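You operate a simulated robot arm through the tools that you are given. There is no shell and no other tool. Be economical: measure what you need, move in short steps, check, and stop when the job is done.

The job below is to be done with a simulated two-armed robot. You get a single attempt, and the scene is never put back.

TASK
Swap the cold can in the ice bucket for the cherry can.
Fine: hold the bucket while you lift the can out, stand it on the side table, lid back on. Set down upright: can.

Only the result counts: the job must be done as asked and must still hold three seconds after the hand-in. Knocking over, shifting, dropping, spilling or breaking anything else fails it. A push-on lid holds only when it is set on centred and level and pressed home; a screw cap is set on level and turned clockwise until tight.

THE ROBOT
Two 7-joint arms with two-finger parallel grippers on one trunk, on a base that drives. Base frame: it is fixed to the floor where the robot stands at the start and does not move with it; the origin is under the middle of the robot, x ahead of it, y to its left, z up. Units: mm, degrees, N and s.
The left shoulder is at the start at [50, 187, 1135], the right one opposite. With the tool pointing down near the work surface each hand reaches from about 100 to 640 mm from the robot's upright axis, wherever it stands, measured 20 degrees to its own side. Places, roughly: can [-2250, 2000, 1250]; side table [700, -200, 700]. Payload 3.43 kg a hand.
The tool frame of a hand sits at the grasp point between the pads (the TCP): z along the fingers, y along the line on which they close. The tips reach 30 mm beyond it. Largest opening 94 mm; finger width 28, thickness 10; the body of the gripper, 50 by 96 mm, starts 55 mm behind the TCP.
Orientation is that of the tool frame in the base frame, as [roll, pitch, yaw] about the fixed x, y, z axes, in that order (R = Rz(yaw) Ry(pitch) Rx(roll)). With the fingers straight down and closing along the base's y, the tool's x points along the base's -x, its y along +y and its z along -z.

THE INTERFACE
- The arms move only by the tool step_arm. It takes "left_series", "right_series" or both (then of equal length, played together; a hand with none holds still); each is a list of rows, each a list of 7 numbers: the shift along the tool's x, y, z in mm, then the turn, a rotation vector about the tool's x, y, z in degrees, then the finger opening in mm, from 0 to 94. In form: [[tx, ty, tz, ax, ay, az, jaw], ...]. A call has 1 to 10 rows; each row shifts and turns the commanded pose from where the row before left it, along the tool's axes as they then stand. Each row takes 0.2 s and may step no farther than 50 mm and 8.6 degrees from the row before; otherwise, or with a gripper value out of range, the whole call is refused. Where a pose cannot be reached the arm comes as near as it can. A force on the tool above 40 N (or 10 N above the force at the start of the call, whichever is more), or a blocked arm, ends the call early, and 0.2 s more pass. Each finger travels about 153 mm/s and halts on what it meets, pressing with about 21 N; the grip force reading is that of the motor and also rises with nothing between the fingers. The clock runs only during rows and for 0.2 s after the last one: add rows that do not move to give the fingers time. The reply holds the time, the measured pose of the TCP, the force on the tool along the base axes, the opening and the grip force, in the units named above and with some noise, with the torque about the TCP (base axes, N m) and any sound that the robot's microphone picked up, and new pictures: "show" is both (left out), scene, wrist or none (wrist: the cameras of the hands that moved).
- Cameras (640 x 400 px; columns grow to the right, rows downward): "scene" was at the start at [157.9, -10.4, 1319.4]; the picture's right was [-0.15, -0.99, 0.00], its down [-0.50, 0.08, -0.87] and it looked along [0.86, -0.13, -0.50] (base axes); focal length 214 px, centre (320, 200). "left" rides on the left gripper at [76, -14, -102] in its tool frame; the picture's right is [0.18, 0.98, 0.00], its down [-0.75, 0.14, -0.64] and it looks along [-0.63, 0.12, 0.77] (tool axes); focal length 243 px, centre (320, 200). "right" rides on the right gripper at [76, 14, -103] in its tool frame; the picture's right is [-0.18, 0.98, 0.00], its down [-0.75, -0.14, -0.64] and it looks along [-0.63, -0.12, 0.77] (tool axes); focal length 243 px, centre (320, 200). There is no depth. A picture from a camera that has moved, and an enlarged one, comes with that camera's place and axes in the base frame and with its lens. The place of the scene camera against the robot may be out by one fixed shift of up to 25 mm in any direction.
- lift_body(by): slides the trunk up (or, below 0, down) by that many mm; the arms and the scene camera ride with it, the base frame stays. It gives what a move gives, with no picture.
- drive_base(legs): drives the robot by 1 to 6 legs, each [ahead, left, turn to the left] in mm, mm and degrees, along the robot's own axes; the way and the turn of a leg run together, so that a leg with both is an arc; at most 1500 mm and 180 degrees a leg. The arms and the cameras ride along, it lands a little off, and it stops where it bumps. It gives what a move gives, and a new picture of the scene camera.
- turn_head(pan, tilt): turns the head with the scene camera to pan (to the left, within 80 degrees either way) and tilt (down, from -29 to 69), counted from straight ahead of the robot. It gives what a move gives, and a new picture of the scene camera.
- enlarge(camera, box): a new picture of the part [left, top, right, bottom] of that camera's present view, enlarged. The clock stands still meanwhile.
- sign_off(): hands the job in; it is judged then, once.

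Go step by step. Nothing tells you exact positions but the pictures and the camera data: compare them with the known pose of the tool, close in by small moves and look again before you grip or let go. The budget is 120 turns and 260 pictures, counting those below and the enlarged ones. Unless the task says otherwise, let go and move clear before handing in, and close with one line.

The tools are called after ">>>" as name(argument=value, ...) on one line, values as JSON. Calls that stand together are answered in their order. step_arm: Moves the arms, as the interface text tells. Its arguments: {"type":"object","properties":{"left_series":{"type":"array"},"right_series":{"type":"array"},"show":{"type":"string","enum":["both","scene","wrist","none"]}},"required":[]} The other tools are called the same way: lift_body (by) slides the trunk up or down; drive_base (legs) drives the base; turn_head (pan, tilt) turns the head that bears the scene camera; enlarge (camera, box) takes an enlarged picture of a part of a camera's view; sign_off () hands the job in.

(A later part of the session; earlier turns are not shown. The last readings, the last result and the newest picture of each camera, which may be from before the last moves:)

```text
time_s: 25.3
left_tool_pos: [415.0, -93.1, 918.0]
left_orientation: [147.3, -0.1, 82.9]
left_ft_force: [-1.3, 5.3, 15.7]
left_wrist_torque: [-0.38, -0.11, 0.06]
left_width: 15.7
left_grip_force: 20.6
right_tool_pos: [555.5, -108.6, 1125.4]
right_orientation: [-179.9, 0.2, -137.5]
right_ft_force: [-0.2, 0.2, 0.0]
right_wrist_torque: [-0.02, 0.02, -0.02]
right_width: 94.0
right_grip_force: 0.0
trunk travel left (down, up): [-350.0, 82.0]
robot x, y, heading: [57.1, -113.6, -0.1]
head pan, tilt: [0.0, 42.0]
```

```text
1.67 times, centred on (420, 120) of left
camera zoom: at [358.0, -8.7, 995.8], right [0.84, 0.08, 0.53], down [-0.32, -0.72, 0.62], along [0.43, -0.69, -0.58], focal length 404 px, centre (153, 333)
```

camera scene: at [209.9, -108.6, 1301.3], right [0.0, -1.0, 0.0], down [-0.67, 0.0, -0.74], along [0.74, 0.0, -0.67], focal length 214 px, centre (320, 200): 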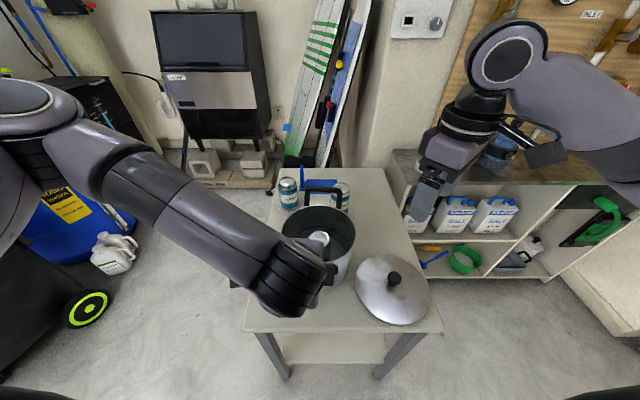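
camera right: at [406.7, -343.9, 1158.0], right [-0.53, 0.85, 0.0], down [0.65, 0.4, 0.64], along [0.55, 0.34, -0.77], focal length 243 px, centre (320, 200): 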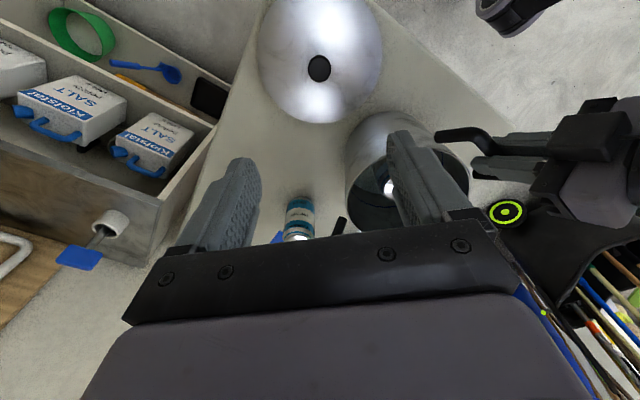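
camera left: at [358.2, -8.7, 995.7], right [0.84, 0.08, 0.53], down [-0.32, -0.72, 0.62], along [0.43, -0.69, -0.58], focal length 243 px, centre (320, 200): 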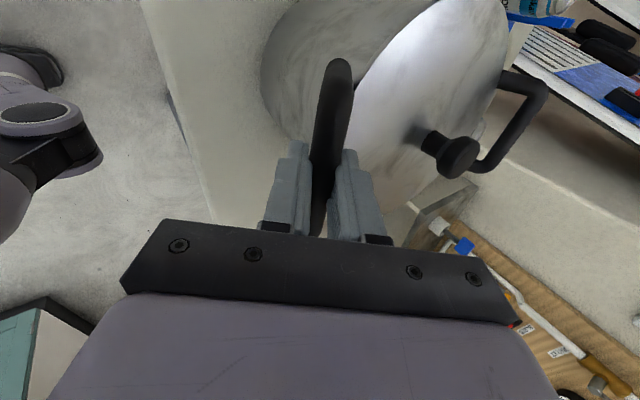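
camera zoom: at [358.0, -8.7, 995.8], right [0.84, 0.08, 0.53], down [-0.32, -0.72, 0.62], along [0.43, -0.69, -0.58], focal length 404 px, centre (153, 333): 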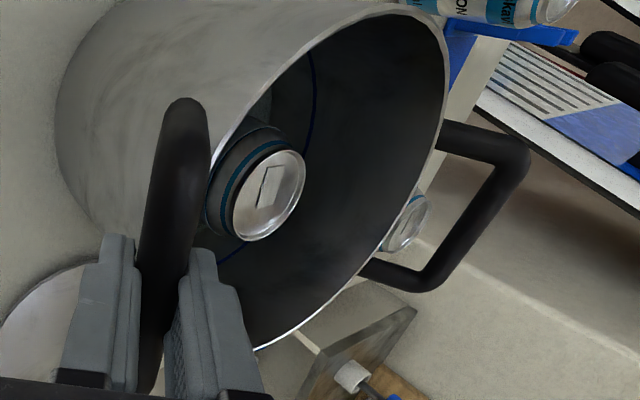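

Cold can top comes out at about (540, −107, 845). I'll align, descend partway and check.

>>> step_arm(right_series=[[10.4, 11.6, 0, 0, 0, 0, 94], [0, 0, 45, 0, 0, 0, 94], [0, 0, 45, 0, 0, 0, 94], [0, 0, 45, 0, 0, 0, 94], [0, 0, 45, 0, 0, 0, 94]], show="wrist")

>>> enlarge(camera="left", box=[240, 0, 600, 240])

```text
time_s: 26.5
left_tool_pos: [415.3, -93.6, 916.2]
left_orientation: [147.4, -0.1, 83.1]
left_ft_force: [-0.2, 2.7, 15.1]
left_wrist_torque: [-0.31, -0.02, 0.21]
left_width: 15.8
left_grip_force: 20.4
right_tool_pos: [540.1, -109.1, 942.7]
right_orientation: [-180.0, 0.1, -137.5]
right_ft_force: [-0.4, -0.2, 0.0]
right_wrist_torque: [-0.01, 0.01, -0.02]
right_width: 94.1
right_grip_force: 0.1
trunk travel left (down, up): [-350.0, 82.0]
robot x, y, heading: [54.2, -113.7, -0.1]
head pan, tilt: [0.0, 42.0]
camera right: at [473.3, -148.6, 1043.5], right [-0.53, 0.85, 0.0], down [0.65, 0.4, 0.64], along [0.55, 0.34, -0.77], focal length 243 px, centre (320, 200)
```

right: 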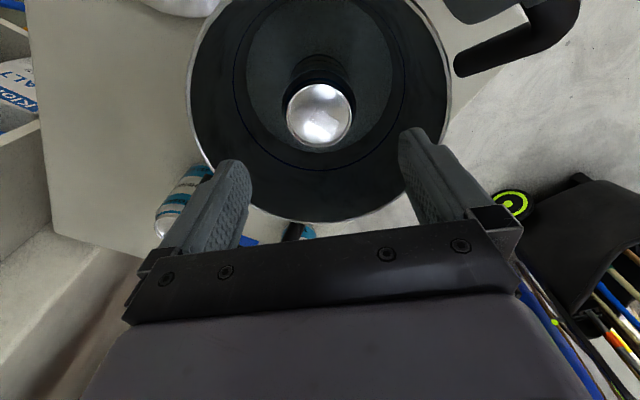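

```text
1.67 times, centred on (420, 120) of left
camera zoom: at [358.0, -8.8, 995.8], right [0.84, 0.08, 0.53], down [-0.32, -0.72, 0.62], along [0.43, -0.69, -0.58], focal length 404 px, centre (153, 333)
```

zoom: 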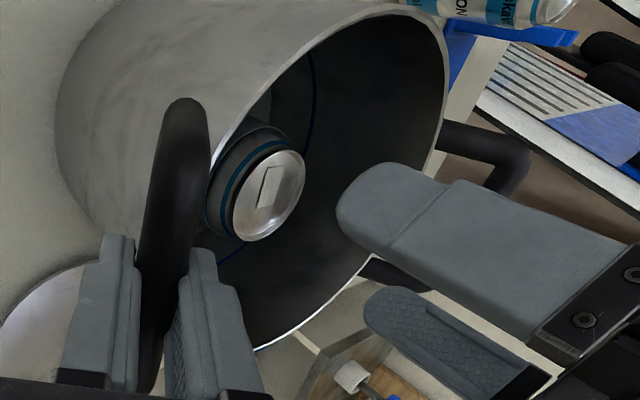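

It's aligned. I'll descend into the bucket and grip the can.

>>> step_arm(right_series=[[0, 0, 40, 0, 0, 0, 94], [0, 0, 40, 0, 0, 0, 94], [0, 0, 20, 0, 0, 0, 94], [0, 0, 16, 0, 0, 0, 94], [0, 0, 0, 0, 0, 0, 75], [0, 0, 0, 0, 0, 0, 60], [0, 0, 0, 0, 0, 0, 55], [0, 0, 0, 0, 0, 0, 55]], show="wrist")

```text
time_s: 28.3
left_tool_pos: [414.4, -94.0, 916.7]
left_orientation: [147.3, -0.1, 83.0]
left_ft_force: [-0.3, 3.6, 16.4]
left_wrist_torque: [-0.06, -0.08, 0.31]
left_width: 15.7
left_grip_force: 21.3
right_tool_pos: [539.1, -108.9, 827.8]
right_orientation: [180.0, 0.2, -137.5]
right_ft_force: [1.0, -1.2, 0.4]
right_wrist_torque: [-0.03, -0.08, 0.0]
right_width: 66.3
right_grip_force: 21.2
trunk travel left (down, up): [-350.0, 82.0]
robot x, y, heading: [55.3, -113.0, 0.3]
head pan, tilt: [0.0, 42.0]
camera right: at [474.2, -148.0, 928.9], right [-0.53, 0.85, 0.0], down [0.65, 0.4, 0.64], along [0.55, 0.34, -0.77], focal length 243 px, centre (320, 200)
```

right: 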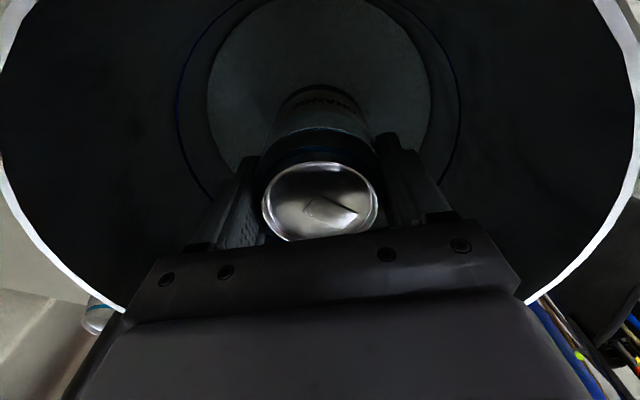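

The can is gripped (66 mm). I'll lift it straight out and carry it to about (640, −330), clear of the lid and the cherry can.

>>> step_arm(right_series=[[0, 0, -10, 0, 0, 0, 55], [0, 0, -45, 0, 0, 0, 55], [0, 0, -45, 0, 0, 0, 55], [0, 0, -45, 0, 0, 0, 55], [0, 0, -45, 0, 0, 0, 55], [0, 0, -45, 0, 0, 0, 55]])

>>> step_arm(right_series=[[15, -46.1, 0, 0, 0, 0, 55], [15, -46.1, 0, 0, 0, 0, 55], [15, -46.1, 0, 0, 0, 0, 55], [15, -46.1, 0, 0, 0, 0, 55], [15, -46.1, 0, 0, 0, 0, 55], [0, 0, 40, 0, 0, 0, 55], [0, 0, 40, 0, 0, 0, 55], [0, 0, 40, 0, 0, 0, 55]])

```text
time_s: 29.7
left_tool_pos: [414.2, -94.5, 916.9]
left_orientation: [147.2, -0.2, 82.9]
left_ft_force: [-3.1, 4.3, 18.5]
left_wrist_torque: [-0.06, -0.03, 0.16]
left_width: 15.7
left_grip_force: 21.3
right_tool_pos: [538.2, -106.8, 1066.1]
right_orientation: [-180.0, 0.0, -137.8]
right_ft_force: [-1.2, -0.3, -3.5]
right_wrist_torque: [0.0, 0.05, -0.01]
right_width: 66.3
right_grip_force: 20.8
trunk travel left (down, up): [-350.0, 82.0]
robot x, y, heading: [58.2, -111.7, -0.1]
head pan, tilt: [0.0, 42.0]
camera scene: at [209.9, -108.7, 1301.3], right [0.0, -1.0, 0.0], down [-0.67, 0.0, -0.74], along [0.74, 0.0, -0.67], focal length 214 px, centre (320, 200)
camera right: at [472.3, -146.2, 1166.7], right [-0.53, 0.85, 0.0], down [0.65, 0.4, 0.64], along [0.55, 0.34, -0.77], focal length 243 px, centre (320, 200)
```

scene: 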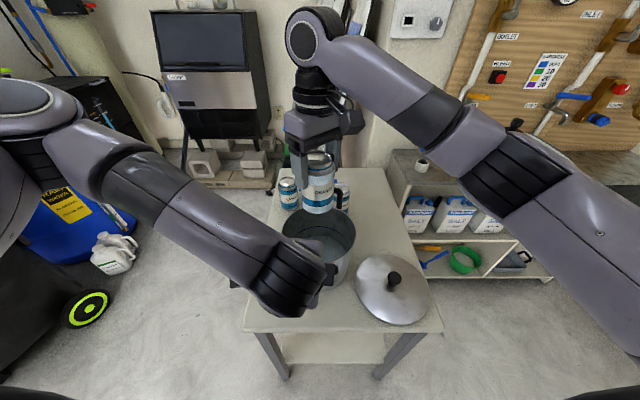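
right: 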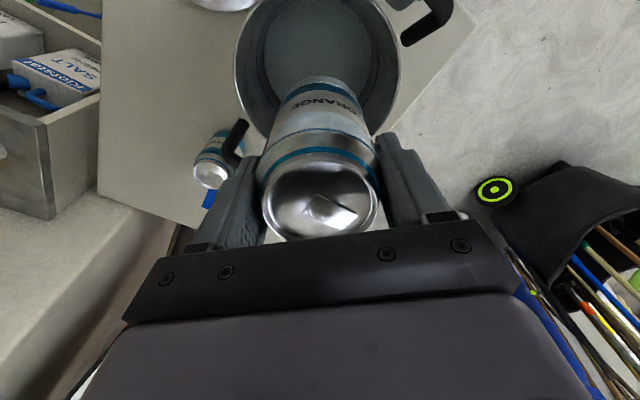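

```text
time_s: 31.5
left_tool_pos: [415.1, -93.0, 917.3]
left_orientation: [147.3, -0.2, 82.9]
left_ft_force: [-1.4, 3.1, 16.2]
left_wrist_torque: [-0.26, -0.03, 0.17]
left_width: 15.4
left_grip_force: 20.7
right_tool_pos: [638.3, -330.4, 943.2]
right_orientation: [-179.8, 0.0, -137.6]
right_ft_force: [-0.3, -0.2, -2.4]
right_wrist_torque: [0.02, 0.02, 0.0]
right_width: 66.1
right_grip_force: 21.0
trunk travel left (down, up): [-350.0, 82.0]
robot x, y, heading: [60.4, -111.8, -0.2]
head pan, tilt: [0.0, 42.0]
camera scene: at [210.2, -108.8, 1301.4], right [0.0, -1.0, 0.0], down [-0.67, 0.0, -0.74], along [0.74, 0.0, -0.67], focal length 214 px, centre (320, 200)
camera right: at [572.2, -369.5, 1043.6], right [-0.53, 0.85, 0.0], down [0.65, 0.4, 0.64], along [0.55, 0.34, -0.77], focal length 243 px, centre (320, 200)
```

scene: 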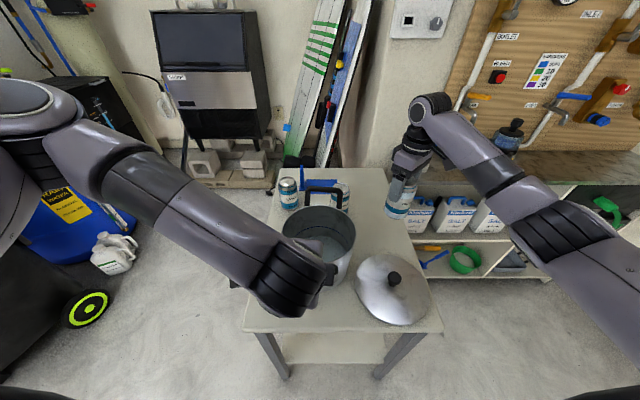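
right: 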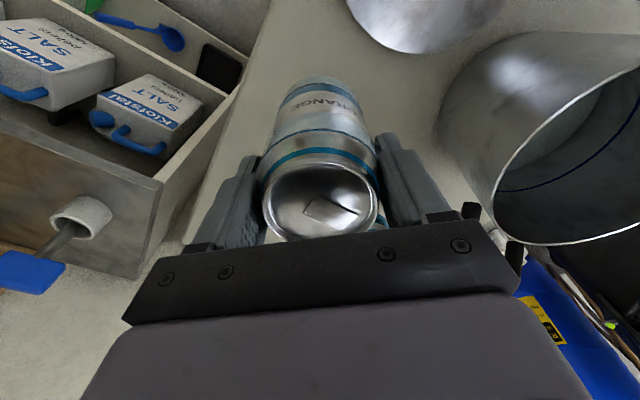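

The ORANGE can is out and hangs over clear table. I'll lower it until it touches.

>>> step_arm(right_series=[[0, 0, 45, 0, 0, 0, 55], [0, 0, 45, 0, 0, 0, 55], [0, 0, 15, 0, 0, 0, 55], [0, 0, 5, 0, 0, 0, 55], [0, 0, 5, 0, 0, 0, 55], [0, 0, 3, 0, 0, 0, 55], [0, 0, 3, 0, 0, 0, 55], [0, 0, 3, 0, 0, 0, 55]], show="wrist")

```text
time_s: 33.3
left_tool_pos: [414.2, -93.5, 916.1]
left_orientation: [147.5, -0.1, 82.9]
left_ft_force: [1.0, 0.4, 6.3]
left_wrist_torque: [-0.21, -0.07, 0.04]
left_width: 15.8
left_grip_force: 21.0
right_tool_pos: [638.9, -329.6, 822.8]
right_orientation: [-179.9, 0.3, -137.5]
right_ft_force: [-4.5, -0.9, 13.9]
right_wrist_torque: [-0.09, 0.15, -0.03]
right_width: 66.3
right_grip_force: 20.5
trunk travel left (down, up): [-350.0, 82.0]
robot x, y, heading: [55.7, -113.2, 0.1]
head pan, tilt: [0.0, 42.0]
camera right: at [572.8, -369.4, 923.2], right [-0.53, 0.85, 0.0], down [0.65, 0.4, 0.65], along [0.55, 0.34, -0.76], focal length 243 px, centre (320, 200)
```

right: 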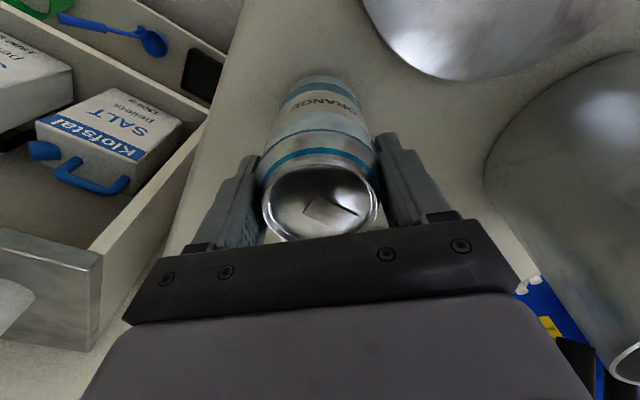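

The can stands on the table with about 14 N on it. I'll ease off, release, and rise.

>>> step_arm(right_series=[[0, 0, -2.5, 0, 0, 0, 55], [0, 0, 0, 0, 0, 0, 75], [0, 0, 0, 0, 0, 0, 94], [0, 0, -30, 0, 0, 0, 94], [0, 0, -45, 0, 0, 0, 94], [0, 0, -45, 0, 0, 0, 94], [0, 0, -45, 0, 0, 0, 94], [0, 0, -45, 0, 0, 0, 94]])

>>> enlarge(camera="scene", box=[260, 160, 460, 330])

```text
time_s: 35.1
left_tool_pos: [414.0, -94.4, 917.1]
left_orientation: [147.2, 0.0, 82.9]
left_ft_force: [-1.4, 2.9, 15.6]
left_wrist_torque: [0.01, 0.02, 0.13]
left_width: 16.0
left_grip_force: 20.7
right_tool_pos: [637.2, -330.2, 1033.7]
right_orientation: [-180.0, 0.0, -137.5]
right_ft_force: [0.8, -0.4, -0.3]
right_wrist_torque: [0.0, 0.01, -0.04]
right_width: 93.9
right_grip_force: 0.1
trunk travel left (down, up): [-350.0, 82.0]
robot x, y, heading: [60.0, -111.0, 0.0]
head pan, tilt: [0.0, 42.0]
camera scene: at [209.9, -108.8, 1301.3], right [0.0, -1.0, 0.0], down [-0.67, 0.0, -0.74], along [0.74, 0.0, -0.67], focal length 214 px, centre (320, 200)
camera right: at [571.1, -369.9, 1134.0], right [-0.53, 0.85, 0.0], down [0.65, 0.4, 0.64], along [0.55, 0.34, -0.77], focal length 243 px, centre (320, 200)
```

scene: 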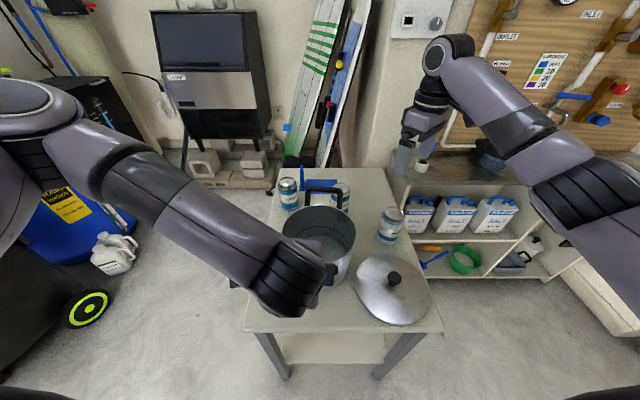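
right: 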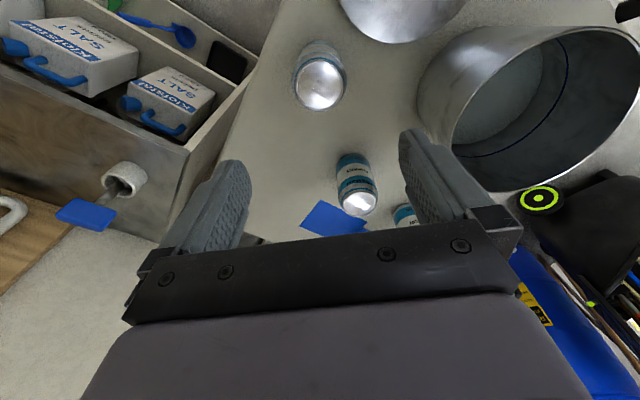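

```text
2.35 times, centred on (360, 245) of scene
camera zoom: at [209.9, -108.8, 1301.3], right [0.0, -1.0, 0.0], down [-0.67, 0.0, -0.74], along [0.74, 0.0, -0.67], focal length 505 px, centre (226, 94)
```

zoom: 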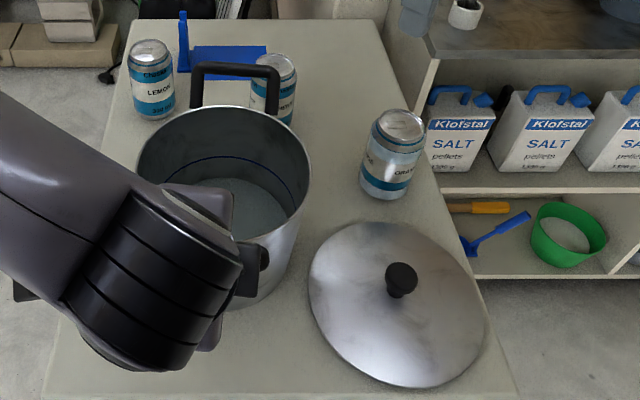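

The orange can stands upright, and the cherry can is near (753, −181), which is far out. I'll test the reach by moving high over it.

>>> step_arm(right_series=[[-46.5, 8, 0, 0, 0, 0, 94], [-46.5, 8, 0, 0, 0, 0, 94], [-46.5, 8, 0, 0, 0, 0, 94], [-46.5, 8, 0, 0, 0, 0, 94], [0, 0, 0, 0, 0, 0, 94]], show="wrist")

```text
time_s: 36.3
left_tool_pos: [414.4, -94.3, 915.8]
left_orientation: [147.4, -0.1, 82.9]
left_ft_force: [-0.3, -3.5, 9.9]
left_wrist_torque: [-0.4, 0.03, -0.18]
left_width: 15.6
left_grip_force: 21.1
right_tool_pos: [666.4, -206.2, 1029.7]
right_orientation: [-180.0, 0.1, -137.6]
right_ft_force: [-0.9, 0.4, 1.0]
right_wrist_torque: [0.0, -0.03, -0.05]
right_width: 94.1
right_grip_force: 0.1
right hand out of reach, approached as far as the arm can: row 2, 3, 4
trunk travel left (down, up): [-350.0, 82.0]
robot x, y, heading: [58.9, -112.6, -0.1]
head pan, tilt: [0.0, 42.0]
camera right: at [601.2, -244.8, 1129.9], right [-0.53, 0.85, 0.0], down [0.65, 0.4, 0.64], along [0.55, 0.34, -0.77], focal length 243 px, centre (320, 200)
```

right: 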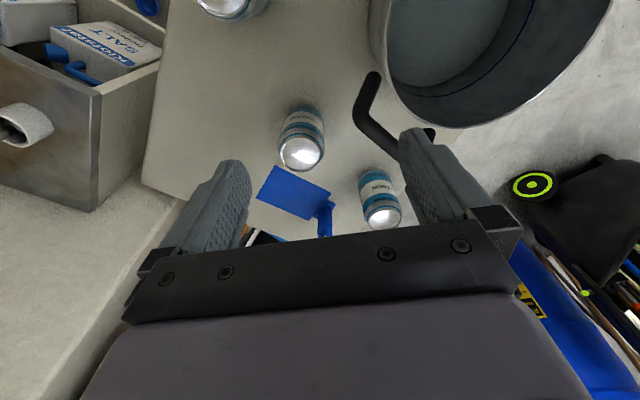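

The arm tops out about 85 mm short, so the base has to come closer. I'll tilt the head to check how much clearance there is ahead.

>>> turn_head(pan=0, tilt=55)

```text
time_s: 37.0
left_tool_pos: [414.7, -94.2, 915.8]
left_orientation: [147.4, 0.0, 82.8]
left_ft_force: [-0.5, -4.0, 7.9]
left_wrist_torque: [-0.51, 0.02, -0.24]
left_width: 15.8
left_grip_force: 20.2
right_tool_pos: [667.2, -204.7, 1029.3]
right_orientation: [179.9, 0.1, -137.8]
right_ft_force: [-0.2, -0.1, 0.6]
right_wrist_torque: [0.0, 0.03, 0.0]
right_width: 93.9
right_grip_force: 0.2
trunk travel left (down, up): [-350.0, 82.0]
robot x, y, heading: [61.0, -110.5, 0.1]
head pan, tilt: [0.0, 55.0]
camera scene: at [199.0, -109.3, 1283.6], right [0.0, -1.0, 0.0], down [-0.82, 0.0, -0.57], along [0.57, 0.0, -0.82], focal length 214 px, centre (320, 200)
```

scene: 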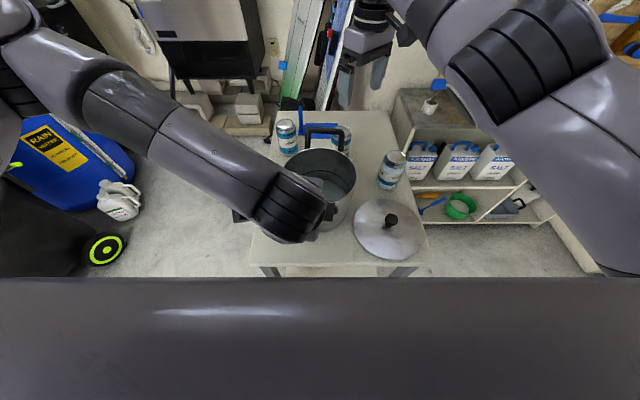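

>>> turn_head(pan=0, tilt=48)

```text
time_s: 37.7
left_tool_pos: [414.8, -94.5, 917.3]
left_orientation: [147.4, -0.2, 82.9]
left_ft_force: [-0.1, -4.0, 8.3]
left_wrist_torque: [-0.4, 0.05, -0.25]
left_width: 15.7
left_grip_force: 21.3
right_tool_pos: [665.8, -204.4, 1028.1]
right_orientation: [179.9, 0.1, -137.6]
right_ft_force: [-0.6, -0.9, 0.6]
right_wrist_torque: [0.0, 0.0, 0.01]
right_width: 93.8
right_grip_force: 0.1
trunk travel left (down, up): [-350.0, 82.0]
robot x, y, heading: [60.4, -110.1, -0.0]
head pan, tilt: [0.0, 48.0]
camera scene: at [205.6, -109.3, 1292.8], right [0.0, -1.0, 0.0], down [-0.74, 0.0, -0.67], along [0.67, 0.0, -0.74], focal length 214 px, centre (320, 200)
```

scene: 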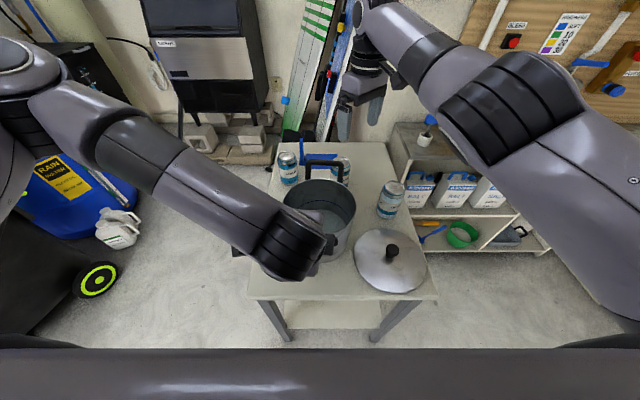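

The floor view shows less than 262 mm of base ahead of the axis, but I'd rather not risk a bump. I'll test whether tilting the hand so the fingers point outward gains the reach.

>>> step_arm(right_series=[[0, 0, 0, 0, -8, 0, 94], [0, 0, 0, 0, -8, 0, 94], [0, 0, 0, 0, -8, 0, 94], [0, 0, 0, 0, -6, 0, 94], [0, 0, 0, 0, 0, 0, 94]], show="wrist")

```text
time_s: 38.9
left_tool_pos: [415.0, -92.8, 917.2]
left_orientation: [147.4, -0.2, 83.0]
left_ft_force: [-1.1, -0.4, 11.6]
left_wrist_torque: [0.47, -0.08, 0.09]
left_width: 15.8
left_grip_force: 20.9
right_tool_pos: [667.9, -204.3, 1027.9]
right_orientation: [-180.0, 30.2, -137.7]
right_ft_force: [0.6, -0.5, 0.3]
right_wrist_torque: [0.02, -0.01, -0.01]
right_width: 93.8
right_grip_force: 0.1
trunk travel left (down, up): [-350.0, 82.0]
robot x, y, heading: [56.5, -109.5, -0.1]
head pan, tilt: [0.0, 48.0]
camera right: at [570.8, -271.3, 1075.8], right [-0.54, 0.83, 0.09], down [0.34, 0.12, 0.93], along [0.77, 0.54, -0.35], focal length 243 px, centre (320, 200)
```

right: 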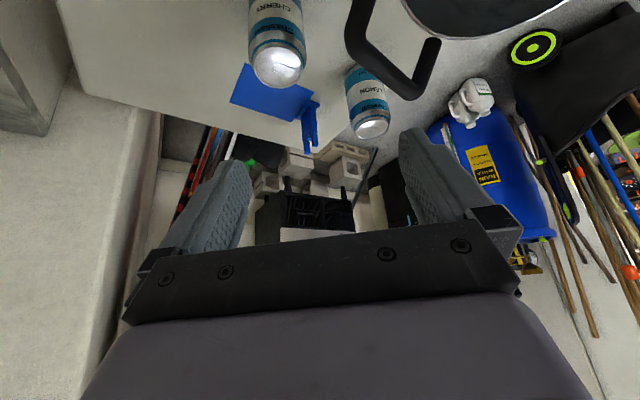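

The tilt works. I'll move to a pre-grasp point back along the tilted approach, staying high past the rear handle.

>>> step_arm(right_series=[[-4.3, -20.4, 19.9, 0, 0, 0, 86], [-4.3, -20.4, 19.9, 0, 0, 0, 86], [24, 0, 41.6, 0, 0, 0, 86], [24, 0, 41.6, 0, 0, 0, 86]])

```text
time_s: 39.9
left_tool_pos: [416.2, -92.9, 916.8]
left_orientation: [147.3, -0.1, 83.0]
left_ft_force: [1.1, 0.5, 9.3]
left_wrist_torque: [0.42, -0.12, 0.04]
left_width: 15.6
left_grip_force: 20.9
right_tool_pos: [715.1, -216.0, 901.3]
right_orientation: [-180.0, 30.1, -137.6]
right_ft_force: [0.2, 0.2, 0.4]
right_wrist_torque: [0.02, 0.02, -0.02]
right_width: 86.0
right_grip_force: 0.0
trunk travel left (down, up): [-350.0, 82.0]
robot x, y, heading: [59.2, -110.6, 0.1]
head pan, tilt: [0.0, 48.0]
camera scene: at [205.6, -109.0, 1292.9], right [0.0, -1.0, 0.0], down [-0.74, 0.0, -0.67], along [0.67, 0.0, -0.74], focal length 214 px, centre (320, 200)
camera right: at [619.2, -283.7, 949.8], right [-0.55, 0.83, 0.09], down [0.34, 0.12, 0.93], along [0.77, 0.54, -0.35], focal length 243 px, centre (320, 200)
```

scene: 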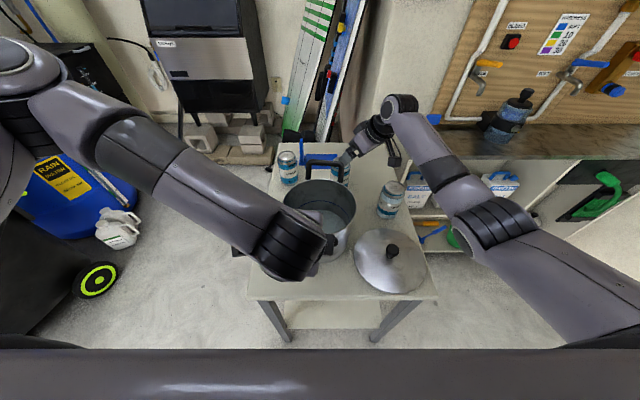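
right: 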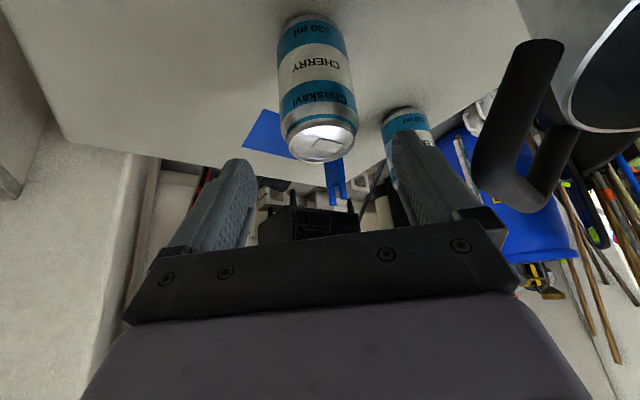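

The cherry can is well centred in the approach. I'll advance along the tool axis in two stages.

>>> step_arm(right_series=[[1, -1, 30, 0, 0, 0, 86], [1, -1, 30, 0, 0, 0, 86]], show="wrist")

```text
time_s: 40.5
left_tool_pos: [414.3, -93.2, 916.2]
left_orientation: [147.3, -0.1, 82.9]
left_ft_force: [0.6, 1.5, 11.3]
left_wrist_torque: [0.47, -0.18, 0.0]
left_width: 15.5
left_grip_force: 21.6
right_tool_pos: [737.0, -198.1, 848.6]
right_orientation: [-179.9, 30.1, -137.6]
right_ft_force: [-0.2, 0.2, -0.2]
right_wrist_torque: [0.0, 0.0, 0.01]
right_width: 86.0
right_grip_force: 0.1
trunk travel left (down, up): [-350.0, 82.0]
robot x, y, heading: [57.6, -111.4, -0.3]
head pan, tilt: [0.0, 48.0]
camera right: at [641.8, -265.4, 897.0], right [-0.55, 0.83, 0.09], down [0.34, 0.12, 0.93], along [0.77, 0.54, -0.35], focal length 243 px, centre (320, 200)
```

right: 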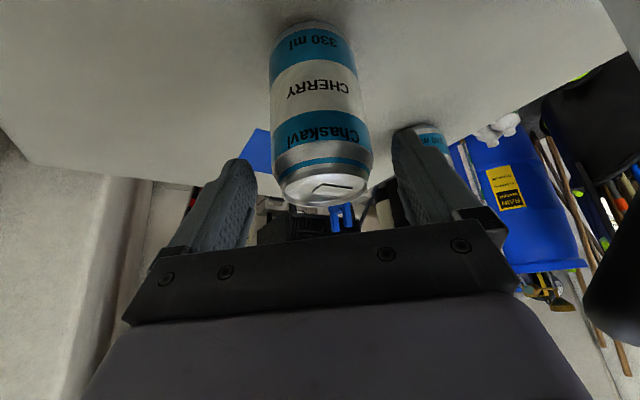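

Still centred. I'll advance the last 37 mm and grip.

>>> step_arm(right_series=[[0, 0, 20, 0, 0, 0, 86], [0, 0, 17, 0, 0, 0, 86], [0, 0, 0, 0, 0, 0, 70], [0, 0, 0, 0, 0, 0, 58], [0, 0, 0, 0, 0, 0, 55], [0, 0, 0, 0, 0, 0, 55]], show="wrist")

```text
time_s: 41.9
left_tool_pos: [415.2, -92.9, 915.6]
left_orientation: [147.3, -0.1, 82.9]
left_ft_force: [-0.4, -0.2, 11.3]
left_wrist_torque: [0.31, -0.08, 0.03]
left_width: 15.7
left_grip_force: 21.2
right_tool_pos: [735.6, -188.0, 822.9]
right_orientation: [-180.0, 30.2, -137.6]
right_ft_force: [1.6, -0.6, 1.9]
right_wrist_torque: [0.02, -0.13, -0.03]
right_width: 66.6
right_grip_force: 20.9
right hand out of reach, approached as far as the arm can: row 1, 2
trunk travel left (down, up): [-350.0, 82.0]
robot x, y, heading: [57.1, -110.1, -0.4]
head pan, tilt: [0.0, 48.0]
camera right: at [639.6, -255.8, 872.0], right [-0.54, 0.83, 0.09], down [0.34, 0.12, 0.93], along [0.77, 0.54, -0.35], focal length 243 px, centre (320, 200)
```

right: 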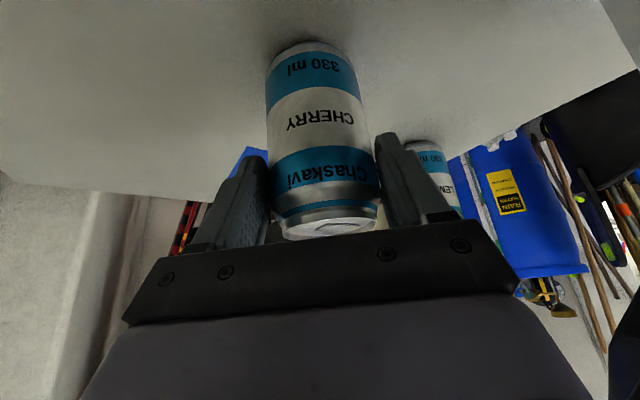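

The cherry can is gripped (66.6 mm), though the arm reached its limit slightly short. I'll lift a little and check it stays upright.

>>> step_arm(right_series=[[-5, 0, -8.66, 0, 0, 0, 55], [-7.5, 0, -13, 0, 0, 0, 55]], show="wrist")

```text
time_s: 42.5
left_tool_pos: [414.3, -94.8, 916.1]
left_orientation: [147.3, -0.1, 82.9]
left_ft_force: [-0.6, 0.8, 14.0]
left_wrist_torque: [0.3, -0.07, 0.01]
left_width: 15.1
left_grip_force: 20.7
right_tool_pos: [735.1, -189.5, 847.6]
right_orientation: [179.9, 30.0, -137.5]
right_ft_force: [0.3, -0.8, -3.2]
right_wrist_torque: [-0.05, 0.03, 0.0]
right_width: 65.5
right_grip_force: 20.6
trunk travel left (down, up): [-350.0, 82.0]
robot x, y, heading: [56.8, -115.7, -0.0]
head pan, tilt: [0.0, 48.0]
camera right: at [638.9, -255.8, 896.1], right [-0.54, 0.83, 0.09], down [0.34, 0.12, 0.93], along [0.77, 0.54, -0.35], focal length 243 px, centre (320, 200)
```

right: 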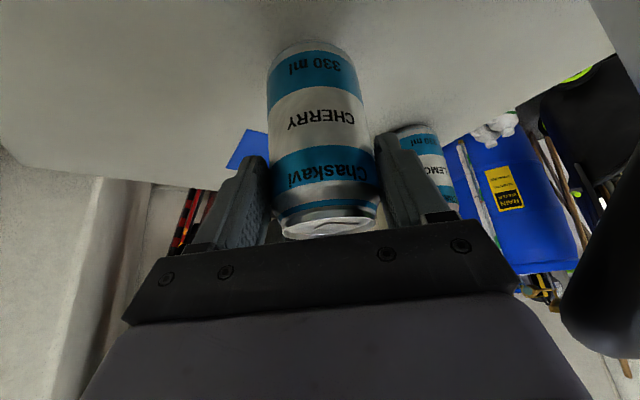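

It holds firmly and upright. I'll lift it high while easing back towards (700, −220).

>>> step_arm(right_series=[[-12.1, 0.2, -44, 0, 0, 0, 55], [-12.1, 0.2, -44, 0, 0, 0, 55], [-12.1, 0.2, -44, 0, 0, 0, 55], [-12.1, 0.2, -44, 0, 0, 0, 55], [-12.1, 0.2, -44, 0, 0, 0, 55]])

```text
time_s: 43.7
left_tool_pos: [414.9, -93.4, 917.1]
left_orientation: [147.4, -0.2, 82.9]
left_ft_force: [-2.0, 0.1, 14.2]
left_wrist_torque: [0.22, -0.04, 0.04]
left_width: 15.7
left_grip_force: 21.2
right_tool_pos: [690.4, -223.0, 1068.7]
right_orientation: [180.0, 30.1, -137.6]
right_ft_force: [-0.1, -0.1, -4.1]
right_wrist_torque: [-0.06, 0.05, -0.03]
right_width: 65.6
right_grip_force: 20.7
trunk travel left (down, up): [-350.0, 82.0]
robot x, y, heading: [61.2, -113.1, -0.1]
head pan, tilt: [0.0, 48.0]
camera scene: at [205.4, -109.1, 1292.8], right [0.0, -1.0, 0.0], down [-0.74, 0.0, -0.67], along [0.67, 0.0, -0.74], focal length 214 px, centre (320, 200)
camera right: at [594.5, -290.9, 1118.0], right [-0.55, 0.83, 0.09], down [0.34, 0.12, 0.93], along [0.77, 0.54, -0.35], focal length 243 px, centre (320, 200)
```

scene: 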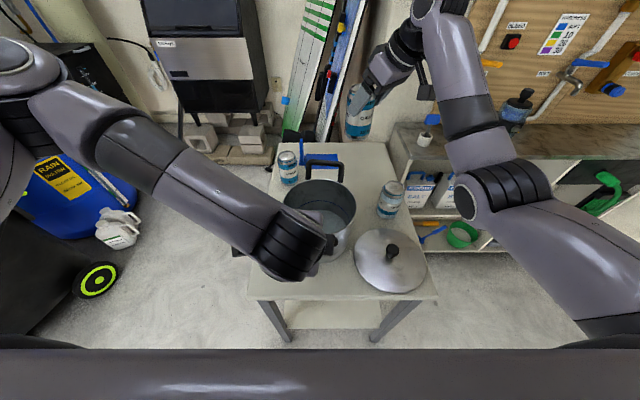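
right: 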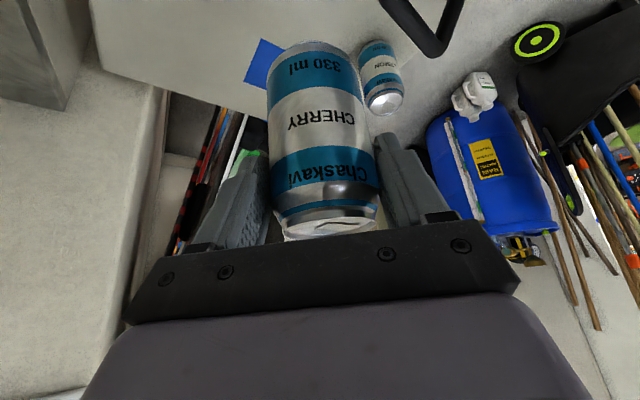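

The cherry can is clear. With the hand tilted its camera would hit the bucket rim, so I'll set the can down briefly at about (656, −238) and regrip it vertically.

>>> step_arm(right_series=[[20.2, 6, -11.7, 0, 0, 0, 55], [20.2, 6, -11.7, 0, 0, 0, 55], [22.5, 0, 39, 0, 0, 0, 55], [22.5, 0, 39, 0, 0, 0, 55], [22.5, 0, 39, 0, 0, 0, 55]])

>>> enlarge(camera="scene", box=[260, 100, 460, 300])

```text
time_s: 44.9
left_tool_pos: [414.9, -93.9, 917.1]
left_orientation: [147.3, -0.2, 82.9]
left_ft_force: [-1.1, -1.2, 12.5]
left_wrist_torque: [0.08, -0.1, -0.02]
left_width: 15.7
left_grip_force: 20.7
right_tool_pos: [649.6, -246.5, 934.3]
right_orientation: [180.0, 30.1, -137.6]
right_ft_force: [0.0, 0.0, -4.0]
right_wrist_torque: [-0.08, 0.04, 0.01]
right_width: 65.1
right_grip_force: 21.1
trunk travel left (down, up): [-350.0, 82.0]
robot x, y, heading: [60.4, -109.1, -0.1]
head pan, tilt: [0.0, 48.0]
camera scene: at [205.7, -109.2, 1292.8], right [0.0, -1.0, 0.0], down [-0.74, 0.0, -0.67], along [0.67, 0.0, -0.74], focal length 214 px, centre (320, 200)
camera right: at [553.0, -313.5, 983.2], right [-0.55, 0.83, 0.09], down [0.34, 0.12, 0.93], along [0.77, 0.54, -0.35], focal length 243 px, centre (320, 200)
```

scene: 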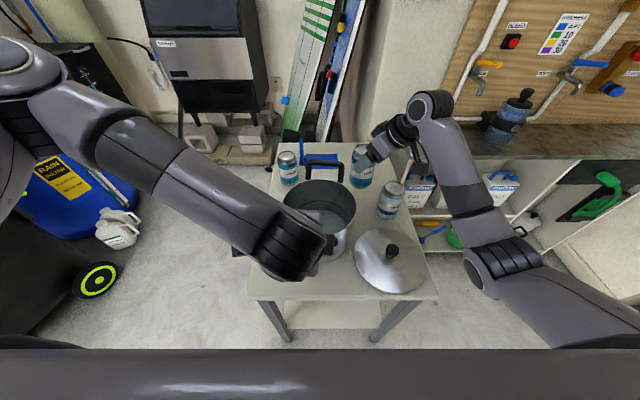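
right: 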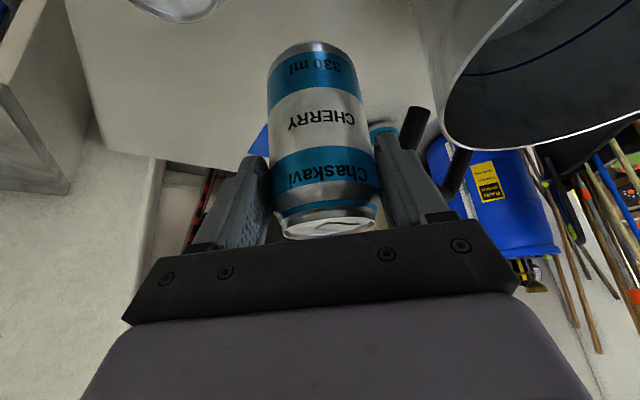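

```text
2.00 times, centred on (360, 200) of scene
camera zoom: at [205.7, -109.2, 1292.8], right [0.0, -1.0, 0.0], down [-0.74, 0.0, -0.67], along [0.67, 0.0, -0.74], focal length 429 px, centre (240, 200)
```

zoom: 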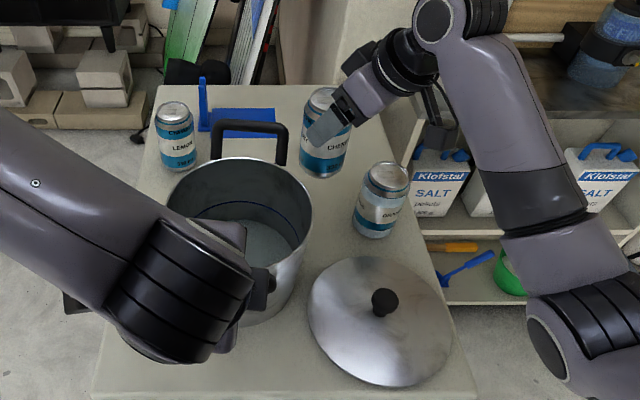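

There's clear room on all sides. I'll lower it until it touches.

>>> step_arm(right_series=[[22.5, 0, 39, 0, 0, 0, 55], [22.5, 0, 39, 0, 0, 0, 55], [5, 0, 8.66, 0, 0, 0, 55], [2.5, 0, 4.33, 0, 0, 0, 55], [2, 0, 3.46, 0, 0, 0, 55], [1.5, 0, 2.6, 0, 0, 0, 55]], show="wrist")

```text
time_s: 46.3
left_tool_pos: [415.0, -93.3, 916.5]
left_orientation: [147.4, -0.1, 82.9]
left_ft_force: [1.6, -2.0, 9.5]
left_wrist_torque: [-0.05, -0.08, -0.1]
left_width: 15.6
left_grip_force: 21.6
right_tool_pos: [650.4, -248.7, 825.2]
right_orientation: [-179.9, 30.3, -137.6]
right_ft_force: [-1.9, -1.2, 4.4]
right_wrist_torque: [0.19, 0.11, 0.06]
right_width: 65.4
right_grip_force: 21.4
trunk travel left (down, up): [-350.0, 82.0]
robot x, y, heading: [56.6, -109.0, -0.0]
head pan, tilt: [0.0, 48.0]
camera right: at [553.8, -315.4, 872.1], right [-0.55, 0.83, 0.09], down [0.34, 0.12, 0.93], along [0.77, 0.54, -0.34], focal length 243 px, centre (320, 200)
```

right: 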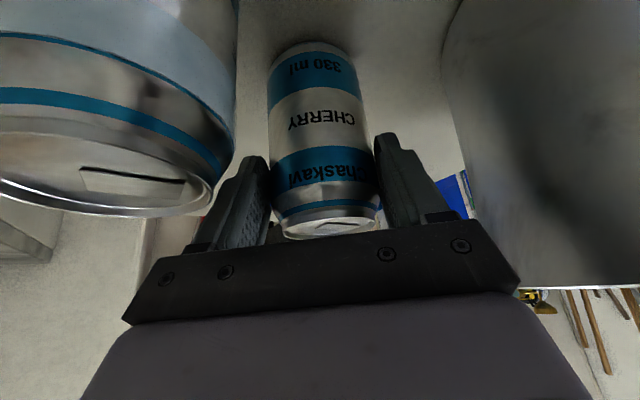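

It touched down (about 8 N). I'll open slightly and rise straight up.

>>> step_arm(right_series=[[0, 0, 0, 0, 0, 0, 70], [0, 0, 0, 0, 0, 0, 78], [0, 0, 0, 0, 0, 0, 78], [-10, 0, -17.3, 0, 0, 0, 78], [-20, 0, -34.6, 0, 0, 0, 78], [-20, 0, -34.6, 0, 0, 0, 78], [-20, 0, -34.6, 0, 0, 0, 78]])

```text
time_s: 47.9
left_tool_pos: [414.6, -94.0, 916.1]
left_orientation: [147.3, -0.1, 82.9]
left_ft_force: [-1.1, -0.7, 11.0]
left_wrist_torque: [0.19, -0.05, -0.04]
left_width: 15.6
left_grip_force: 20.5
right_tool_pos: [649.9, -248.8, 961.0]
right_orientation: [-180.0, 30.1, -137.6]
right_ft_force: [0.1, 0.5, -0.5]
right_wrist_torque: [-0.04, -0.01, 0.01]
right_width: 77.9
right_grip_force: 0.2
trunk travel left (down, up): [-350.0, 82.0]
robot x, y, heading: [57.5, -115.1, 0.0]
head pan, tilt: [0.0, 48.0]
camera scene: at [205.4, -109.0, 1292.8], right [0.0, -1.0, 0.0], down [-0.74, 0.0, -0.67], along [0.67, 0.0, -0.74], focal length 214 px, centre (320, 200)
camera right: at [553.5, -315.0, 1010.5], right [-0.55, 0.83, 0.09], down [0.34, 0.12, 0.93], along [0.77, 0.54, -0.35], focal length 243 px, centre (320, 200)
```

scene: 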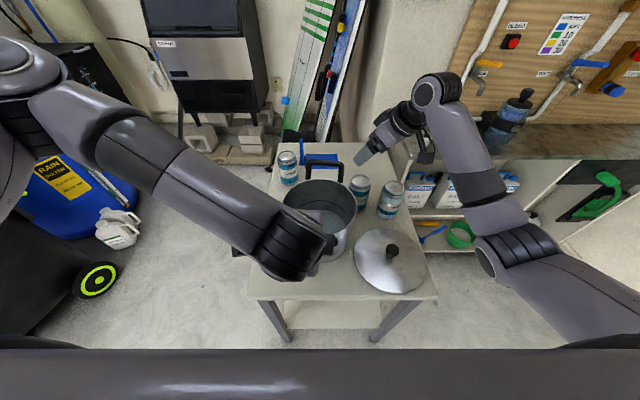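
right: 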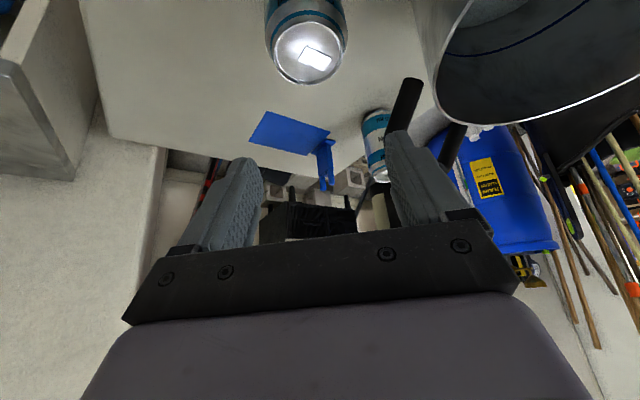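

The cherry can stands upright. I'll bring the hand back to vertical and look.

>>> step_arm(right_series=[[0, 0, 0, 0, 7.55, 0, 90], [0, 0, 0, 0, 7.55, 0, 90], [0, 0, 0, 0, 7.55, 0, 90], [0, 0, 0, 0, 7.55, 0, 90], [0, 0, 0, 0, 0, 0, 90]], show="wrist")

```text
time_s: 49.1
left_tool_pos: [413.6, -93.7, 916.1]
left_orientation: [147.3, -0.2, 82.9]
left_ft_force: [-0.1, 0.5, 10.1]
left_wrist_torque: [0.12, -0.06, -0.02]
left_width: 15.6
left_grip_force: 21.2
right_tool_pos: [649.9, -246.7, 960.7]
right_orientation: [179.9, -0.3, -137.6]
right_ft_force: [0.1, 0.3, -0.9]
right_wrist_torque: [0.01, -0.01, 0.03]
right_width: 90.1
right_grip_force: 0.0
trunk travel left (down, up): [-350.0, 82.0]
robot x, y, heading: [60.9, -110.2, 0.0]
head pan, tilt: [0.0, 48.0]
camera right: at [584.2, -287.4, 1062.4], right [-0.53, 0.85, 0.0], down [0.65, 0.41, 0.64], along [0.54, 0.34, -0.77], focal length 243 px, centre (320, 200)
```

right: 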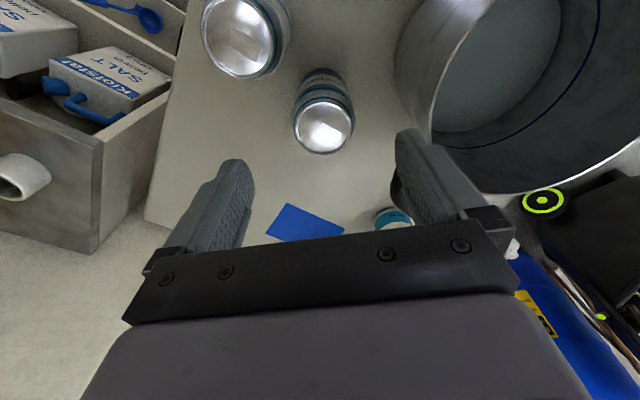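

The can is centred at about (662, −234). I'll align and descend for a vertical grip.

>>> step_arm(right_series=[[-16, 0.5, 0, 0, 0, 0, 88], [0, 0, 45, 0, 0, 0, 88], [0, 0, 40, 0, 0, 0, 88]], show="wrist")

```text
time_s: 49.9
left_tool_pos: [414.8, -94.2, 917.0]
left_orientation: [147.3, -0.1, 82.9]
left_ft_force: [-0.1, 0.1, 9.8]
left_wrist_torque: [0.16, -0.07, -0.07]
left_width: 15.4
left_grip_force: 21.3
right_tool_pos: [662.1, -238.0, 876.0]
right_orientation: [-179.9, -0.1, -137.7]
right_ft_force: [-0.6, -0.1, 0.4]
right_wrist_torque: [-0.01, 0.01, 0.02]
right_width: 87.9
right_grip_force: 0.1
trunk travel left (down, up): [-350.0, 82.0]
robot x, y, heading: [58.8, -113.0, 0.1]
head pan, tilt: [0.0, 48.0]
camera right: at [596.7, -277.4, 976.3], right [-0.53, 0.85, 0.0], down [0.65, 0.41, 0.64], along [0.55, 0.34, -0.77], focal length 243 px, centre (320, 200)
```

right: 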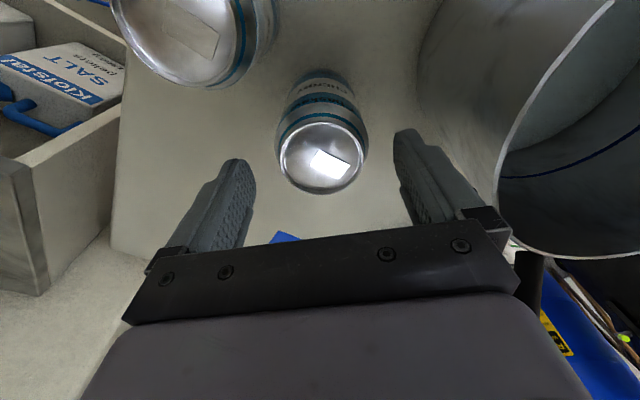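

It's aligned. I'll descend the rest and grip.

>>> step_arm(right_series=[[0, 0, 25, 0, 0, 0, 88], [0, 0, 24, 0, 0, 0, 88], [0, 0, 0, 0, 0, 0, 70], [0, 0, 0, 0, 0, 0, 58], [0, 0, 0, 0, 0, 0, 55], [0, 0, 0, 0, 0, 0, 55]], show="wrist")

```text
time_s: 51.3
left_tool_pos: [414.0, -93.4, 917.4]
left_orientation: [147.3, -0.1, 82.9]
left_ft_force: [0.1, -0.7, 11.2]
left_wrist_torque: [0.21, -0.1, 0.01]
left_width: 15.4
left_grip_force: 21.1
right_tool_pos: [662.2, -237.8, 826.5]
right_orientation: [179.9, -0.1, -137.6]
right_ft_force: [-0.4, 0.5, 0.2]
right_wrist_torque: [0.05, -0.05, 0.05]
right_width: 68.6
right_grip_force: 20.6
trunk travel left (down, up): [-350.0, 82.0]
robot x, y, heading: [60.3, -109.0, -0.1]
head pan, tilt: [0.0, 48.0]
camera right: at [596.5, -277.9, 928.0], right [-0.53, 0.85, 0.0], down [0.65, 0.4, 0.64], along [0.54, 0.34, -0.77], focal length 243 px, centre (320, 200)
```

right: 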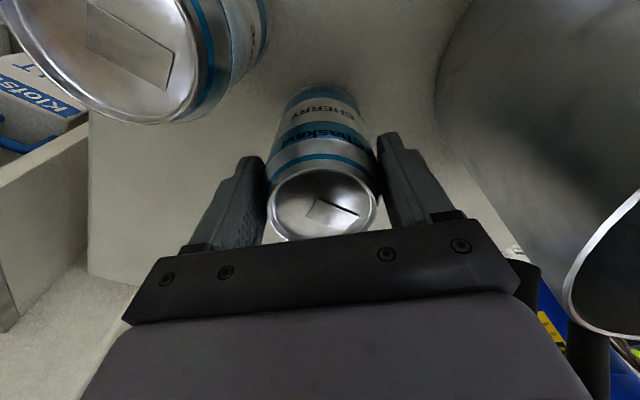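

Gripped. I'll lift straight up to clear the rim.

>>> step_arm(right_series=[[0, 0, 0, 0, 0, 0, 50], [0, 0, -15, 0, 0, 0, 50], [0, 0, -45, 0, 0, 0, 50], [0, 0, -45, 0, 0, 0, 50], [0, 0, -45, 0, 0, 0, 50], [0, 0, -45, 0, 0, 0, 50], [0, 0, -40, 0, 0, 0, 50]])

```text
time_s: 52.9
left_tool_pos: [415.0, -94.2, 916.7]
left_orientation: [147.3, -0.1, 82.9]
left_ft_force: [-1.3, 0.1, 15.5]
left_wrist_torque: [0.28, 0.01, 0.02]
left_width: 15.5
left_grip_force: 21.1
right_tool_pos: [660.7, -237.1, 1059.1]
right_orientation: [180.0, -0.1, -137.6]
right_ft_force: [0.3, -0.2, -4.1]
right_wrist_torque: [0.0, -0.03, 0.01]
right_width: 68.8
right_grip_force: 20.5
trunk travel left (down, up): [-350.0, 82.0]
robot x, y, heading: [58.9, -113.3, -0.2]
head pan, tilt: [0.0, 48.0]
camera scene: at [205.4, -109.0, 1292.8], right [0.0, -1.0, 0.0], down [-0.74, 0.0, -0.67], along [0.67, 0.0, -0.74], focal length 214 px, centre (320, 200)
camera right: at [595.4, -277.4, 1160.7], right [-0.53, 0.85, 0.0], down [0.65, 0.4, 0.64], along [0.54, 0.34, -0.77], focal length 243 px, centre (320, 200)
```

scene: 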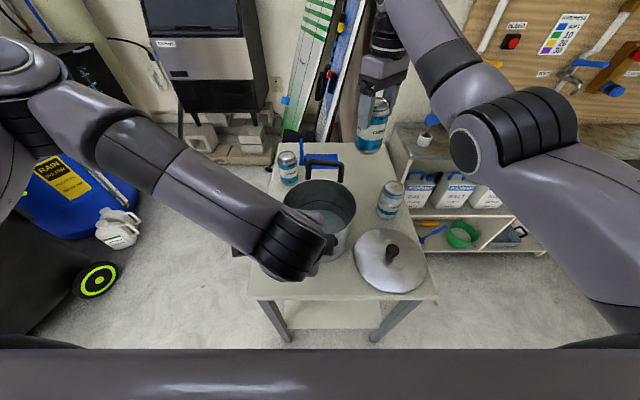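
right: 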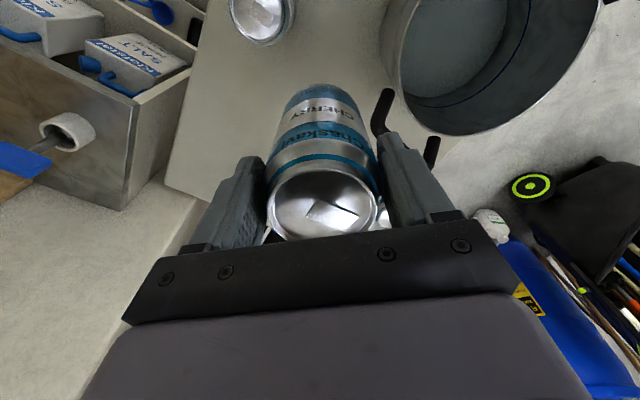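

It's held upright, with the bottom near z 953. I'll carry it over the bucket centre and lower it most of the way.

>>> step_arm(right_series=[[0.5, 44.2, 0, 0, 0, 0, 50], [0.5, 44.2, 0, 0, 0, 0, 50], [0.5, 44.2, 0, 0, 0, 0, 50], [0.5, 44.2, 0, 0, 0, 0, 50], [0, 0, 0, 0, 0, 0, 50]])

```text
time_s: 54.1
left_tool_pos: [414.7, -93.8, 916.5]
left_orientation: [147.3, -0.1, 82.9]
left_ft_force: [-0.7, -0.4, 12.8]
left_wrist_torque: [0.11, -0.02, -0.02]
left_width: 15.4
left_grip_force: 21.2
right_tool_pos: [539.9, -106.5, 1061.8]
right_orientation: [180.0, -0.2, -137.5]
right_ft_force: [-0.2, 0.4, -3.3]
right_wrist_torque: [-0.04, 0.01, 0.0]
right_width: 68.9
right_grip_force: 21.7
trunk travel left (down, up): [-350.0, 82.0]
robot x, y, heading: [61.2, -110.6, -0.1]
head pan, tilt: [0.0, 48.0]
camera scene: at [205.5, -109.0, 1292.8], right [0.0, -1.0, 0.0], down [-0.74, 0.0, -0.67], along [0.67, 0.0, -0.74], focal length 214 px, centre (320, 200)
camera right: at [474.2, -145.7, 1162.9], right [-0.53, 0.85, 0.0], down [0.65, 0.4, 0.64], along [0.54, 0.34, -0.77], focal length 243 px, centre (320, 200)
```

scene: 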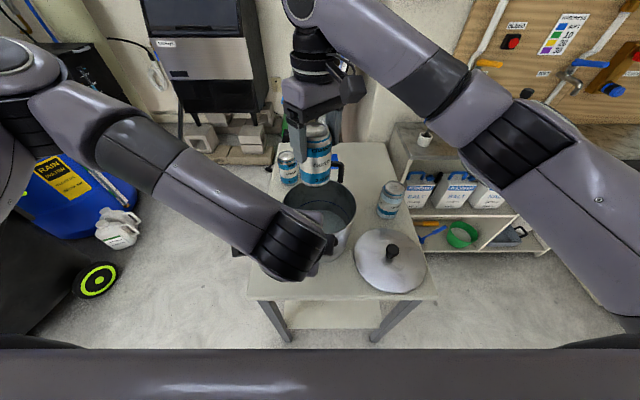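
right: 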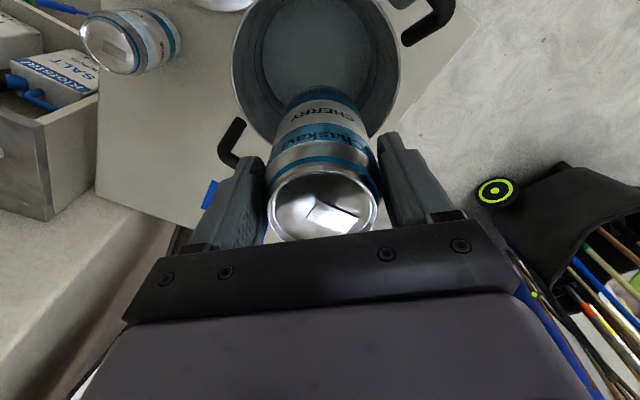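

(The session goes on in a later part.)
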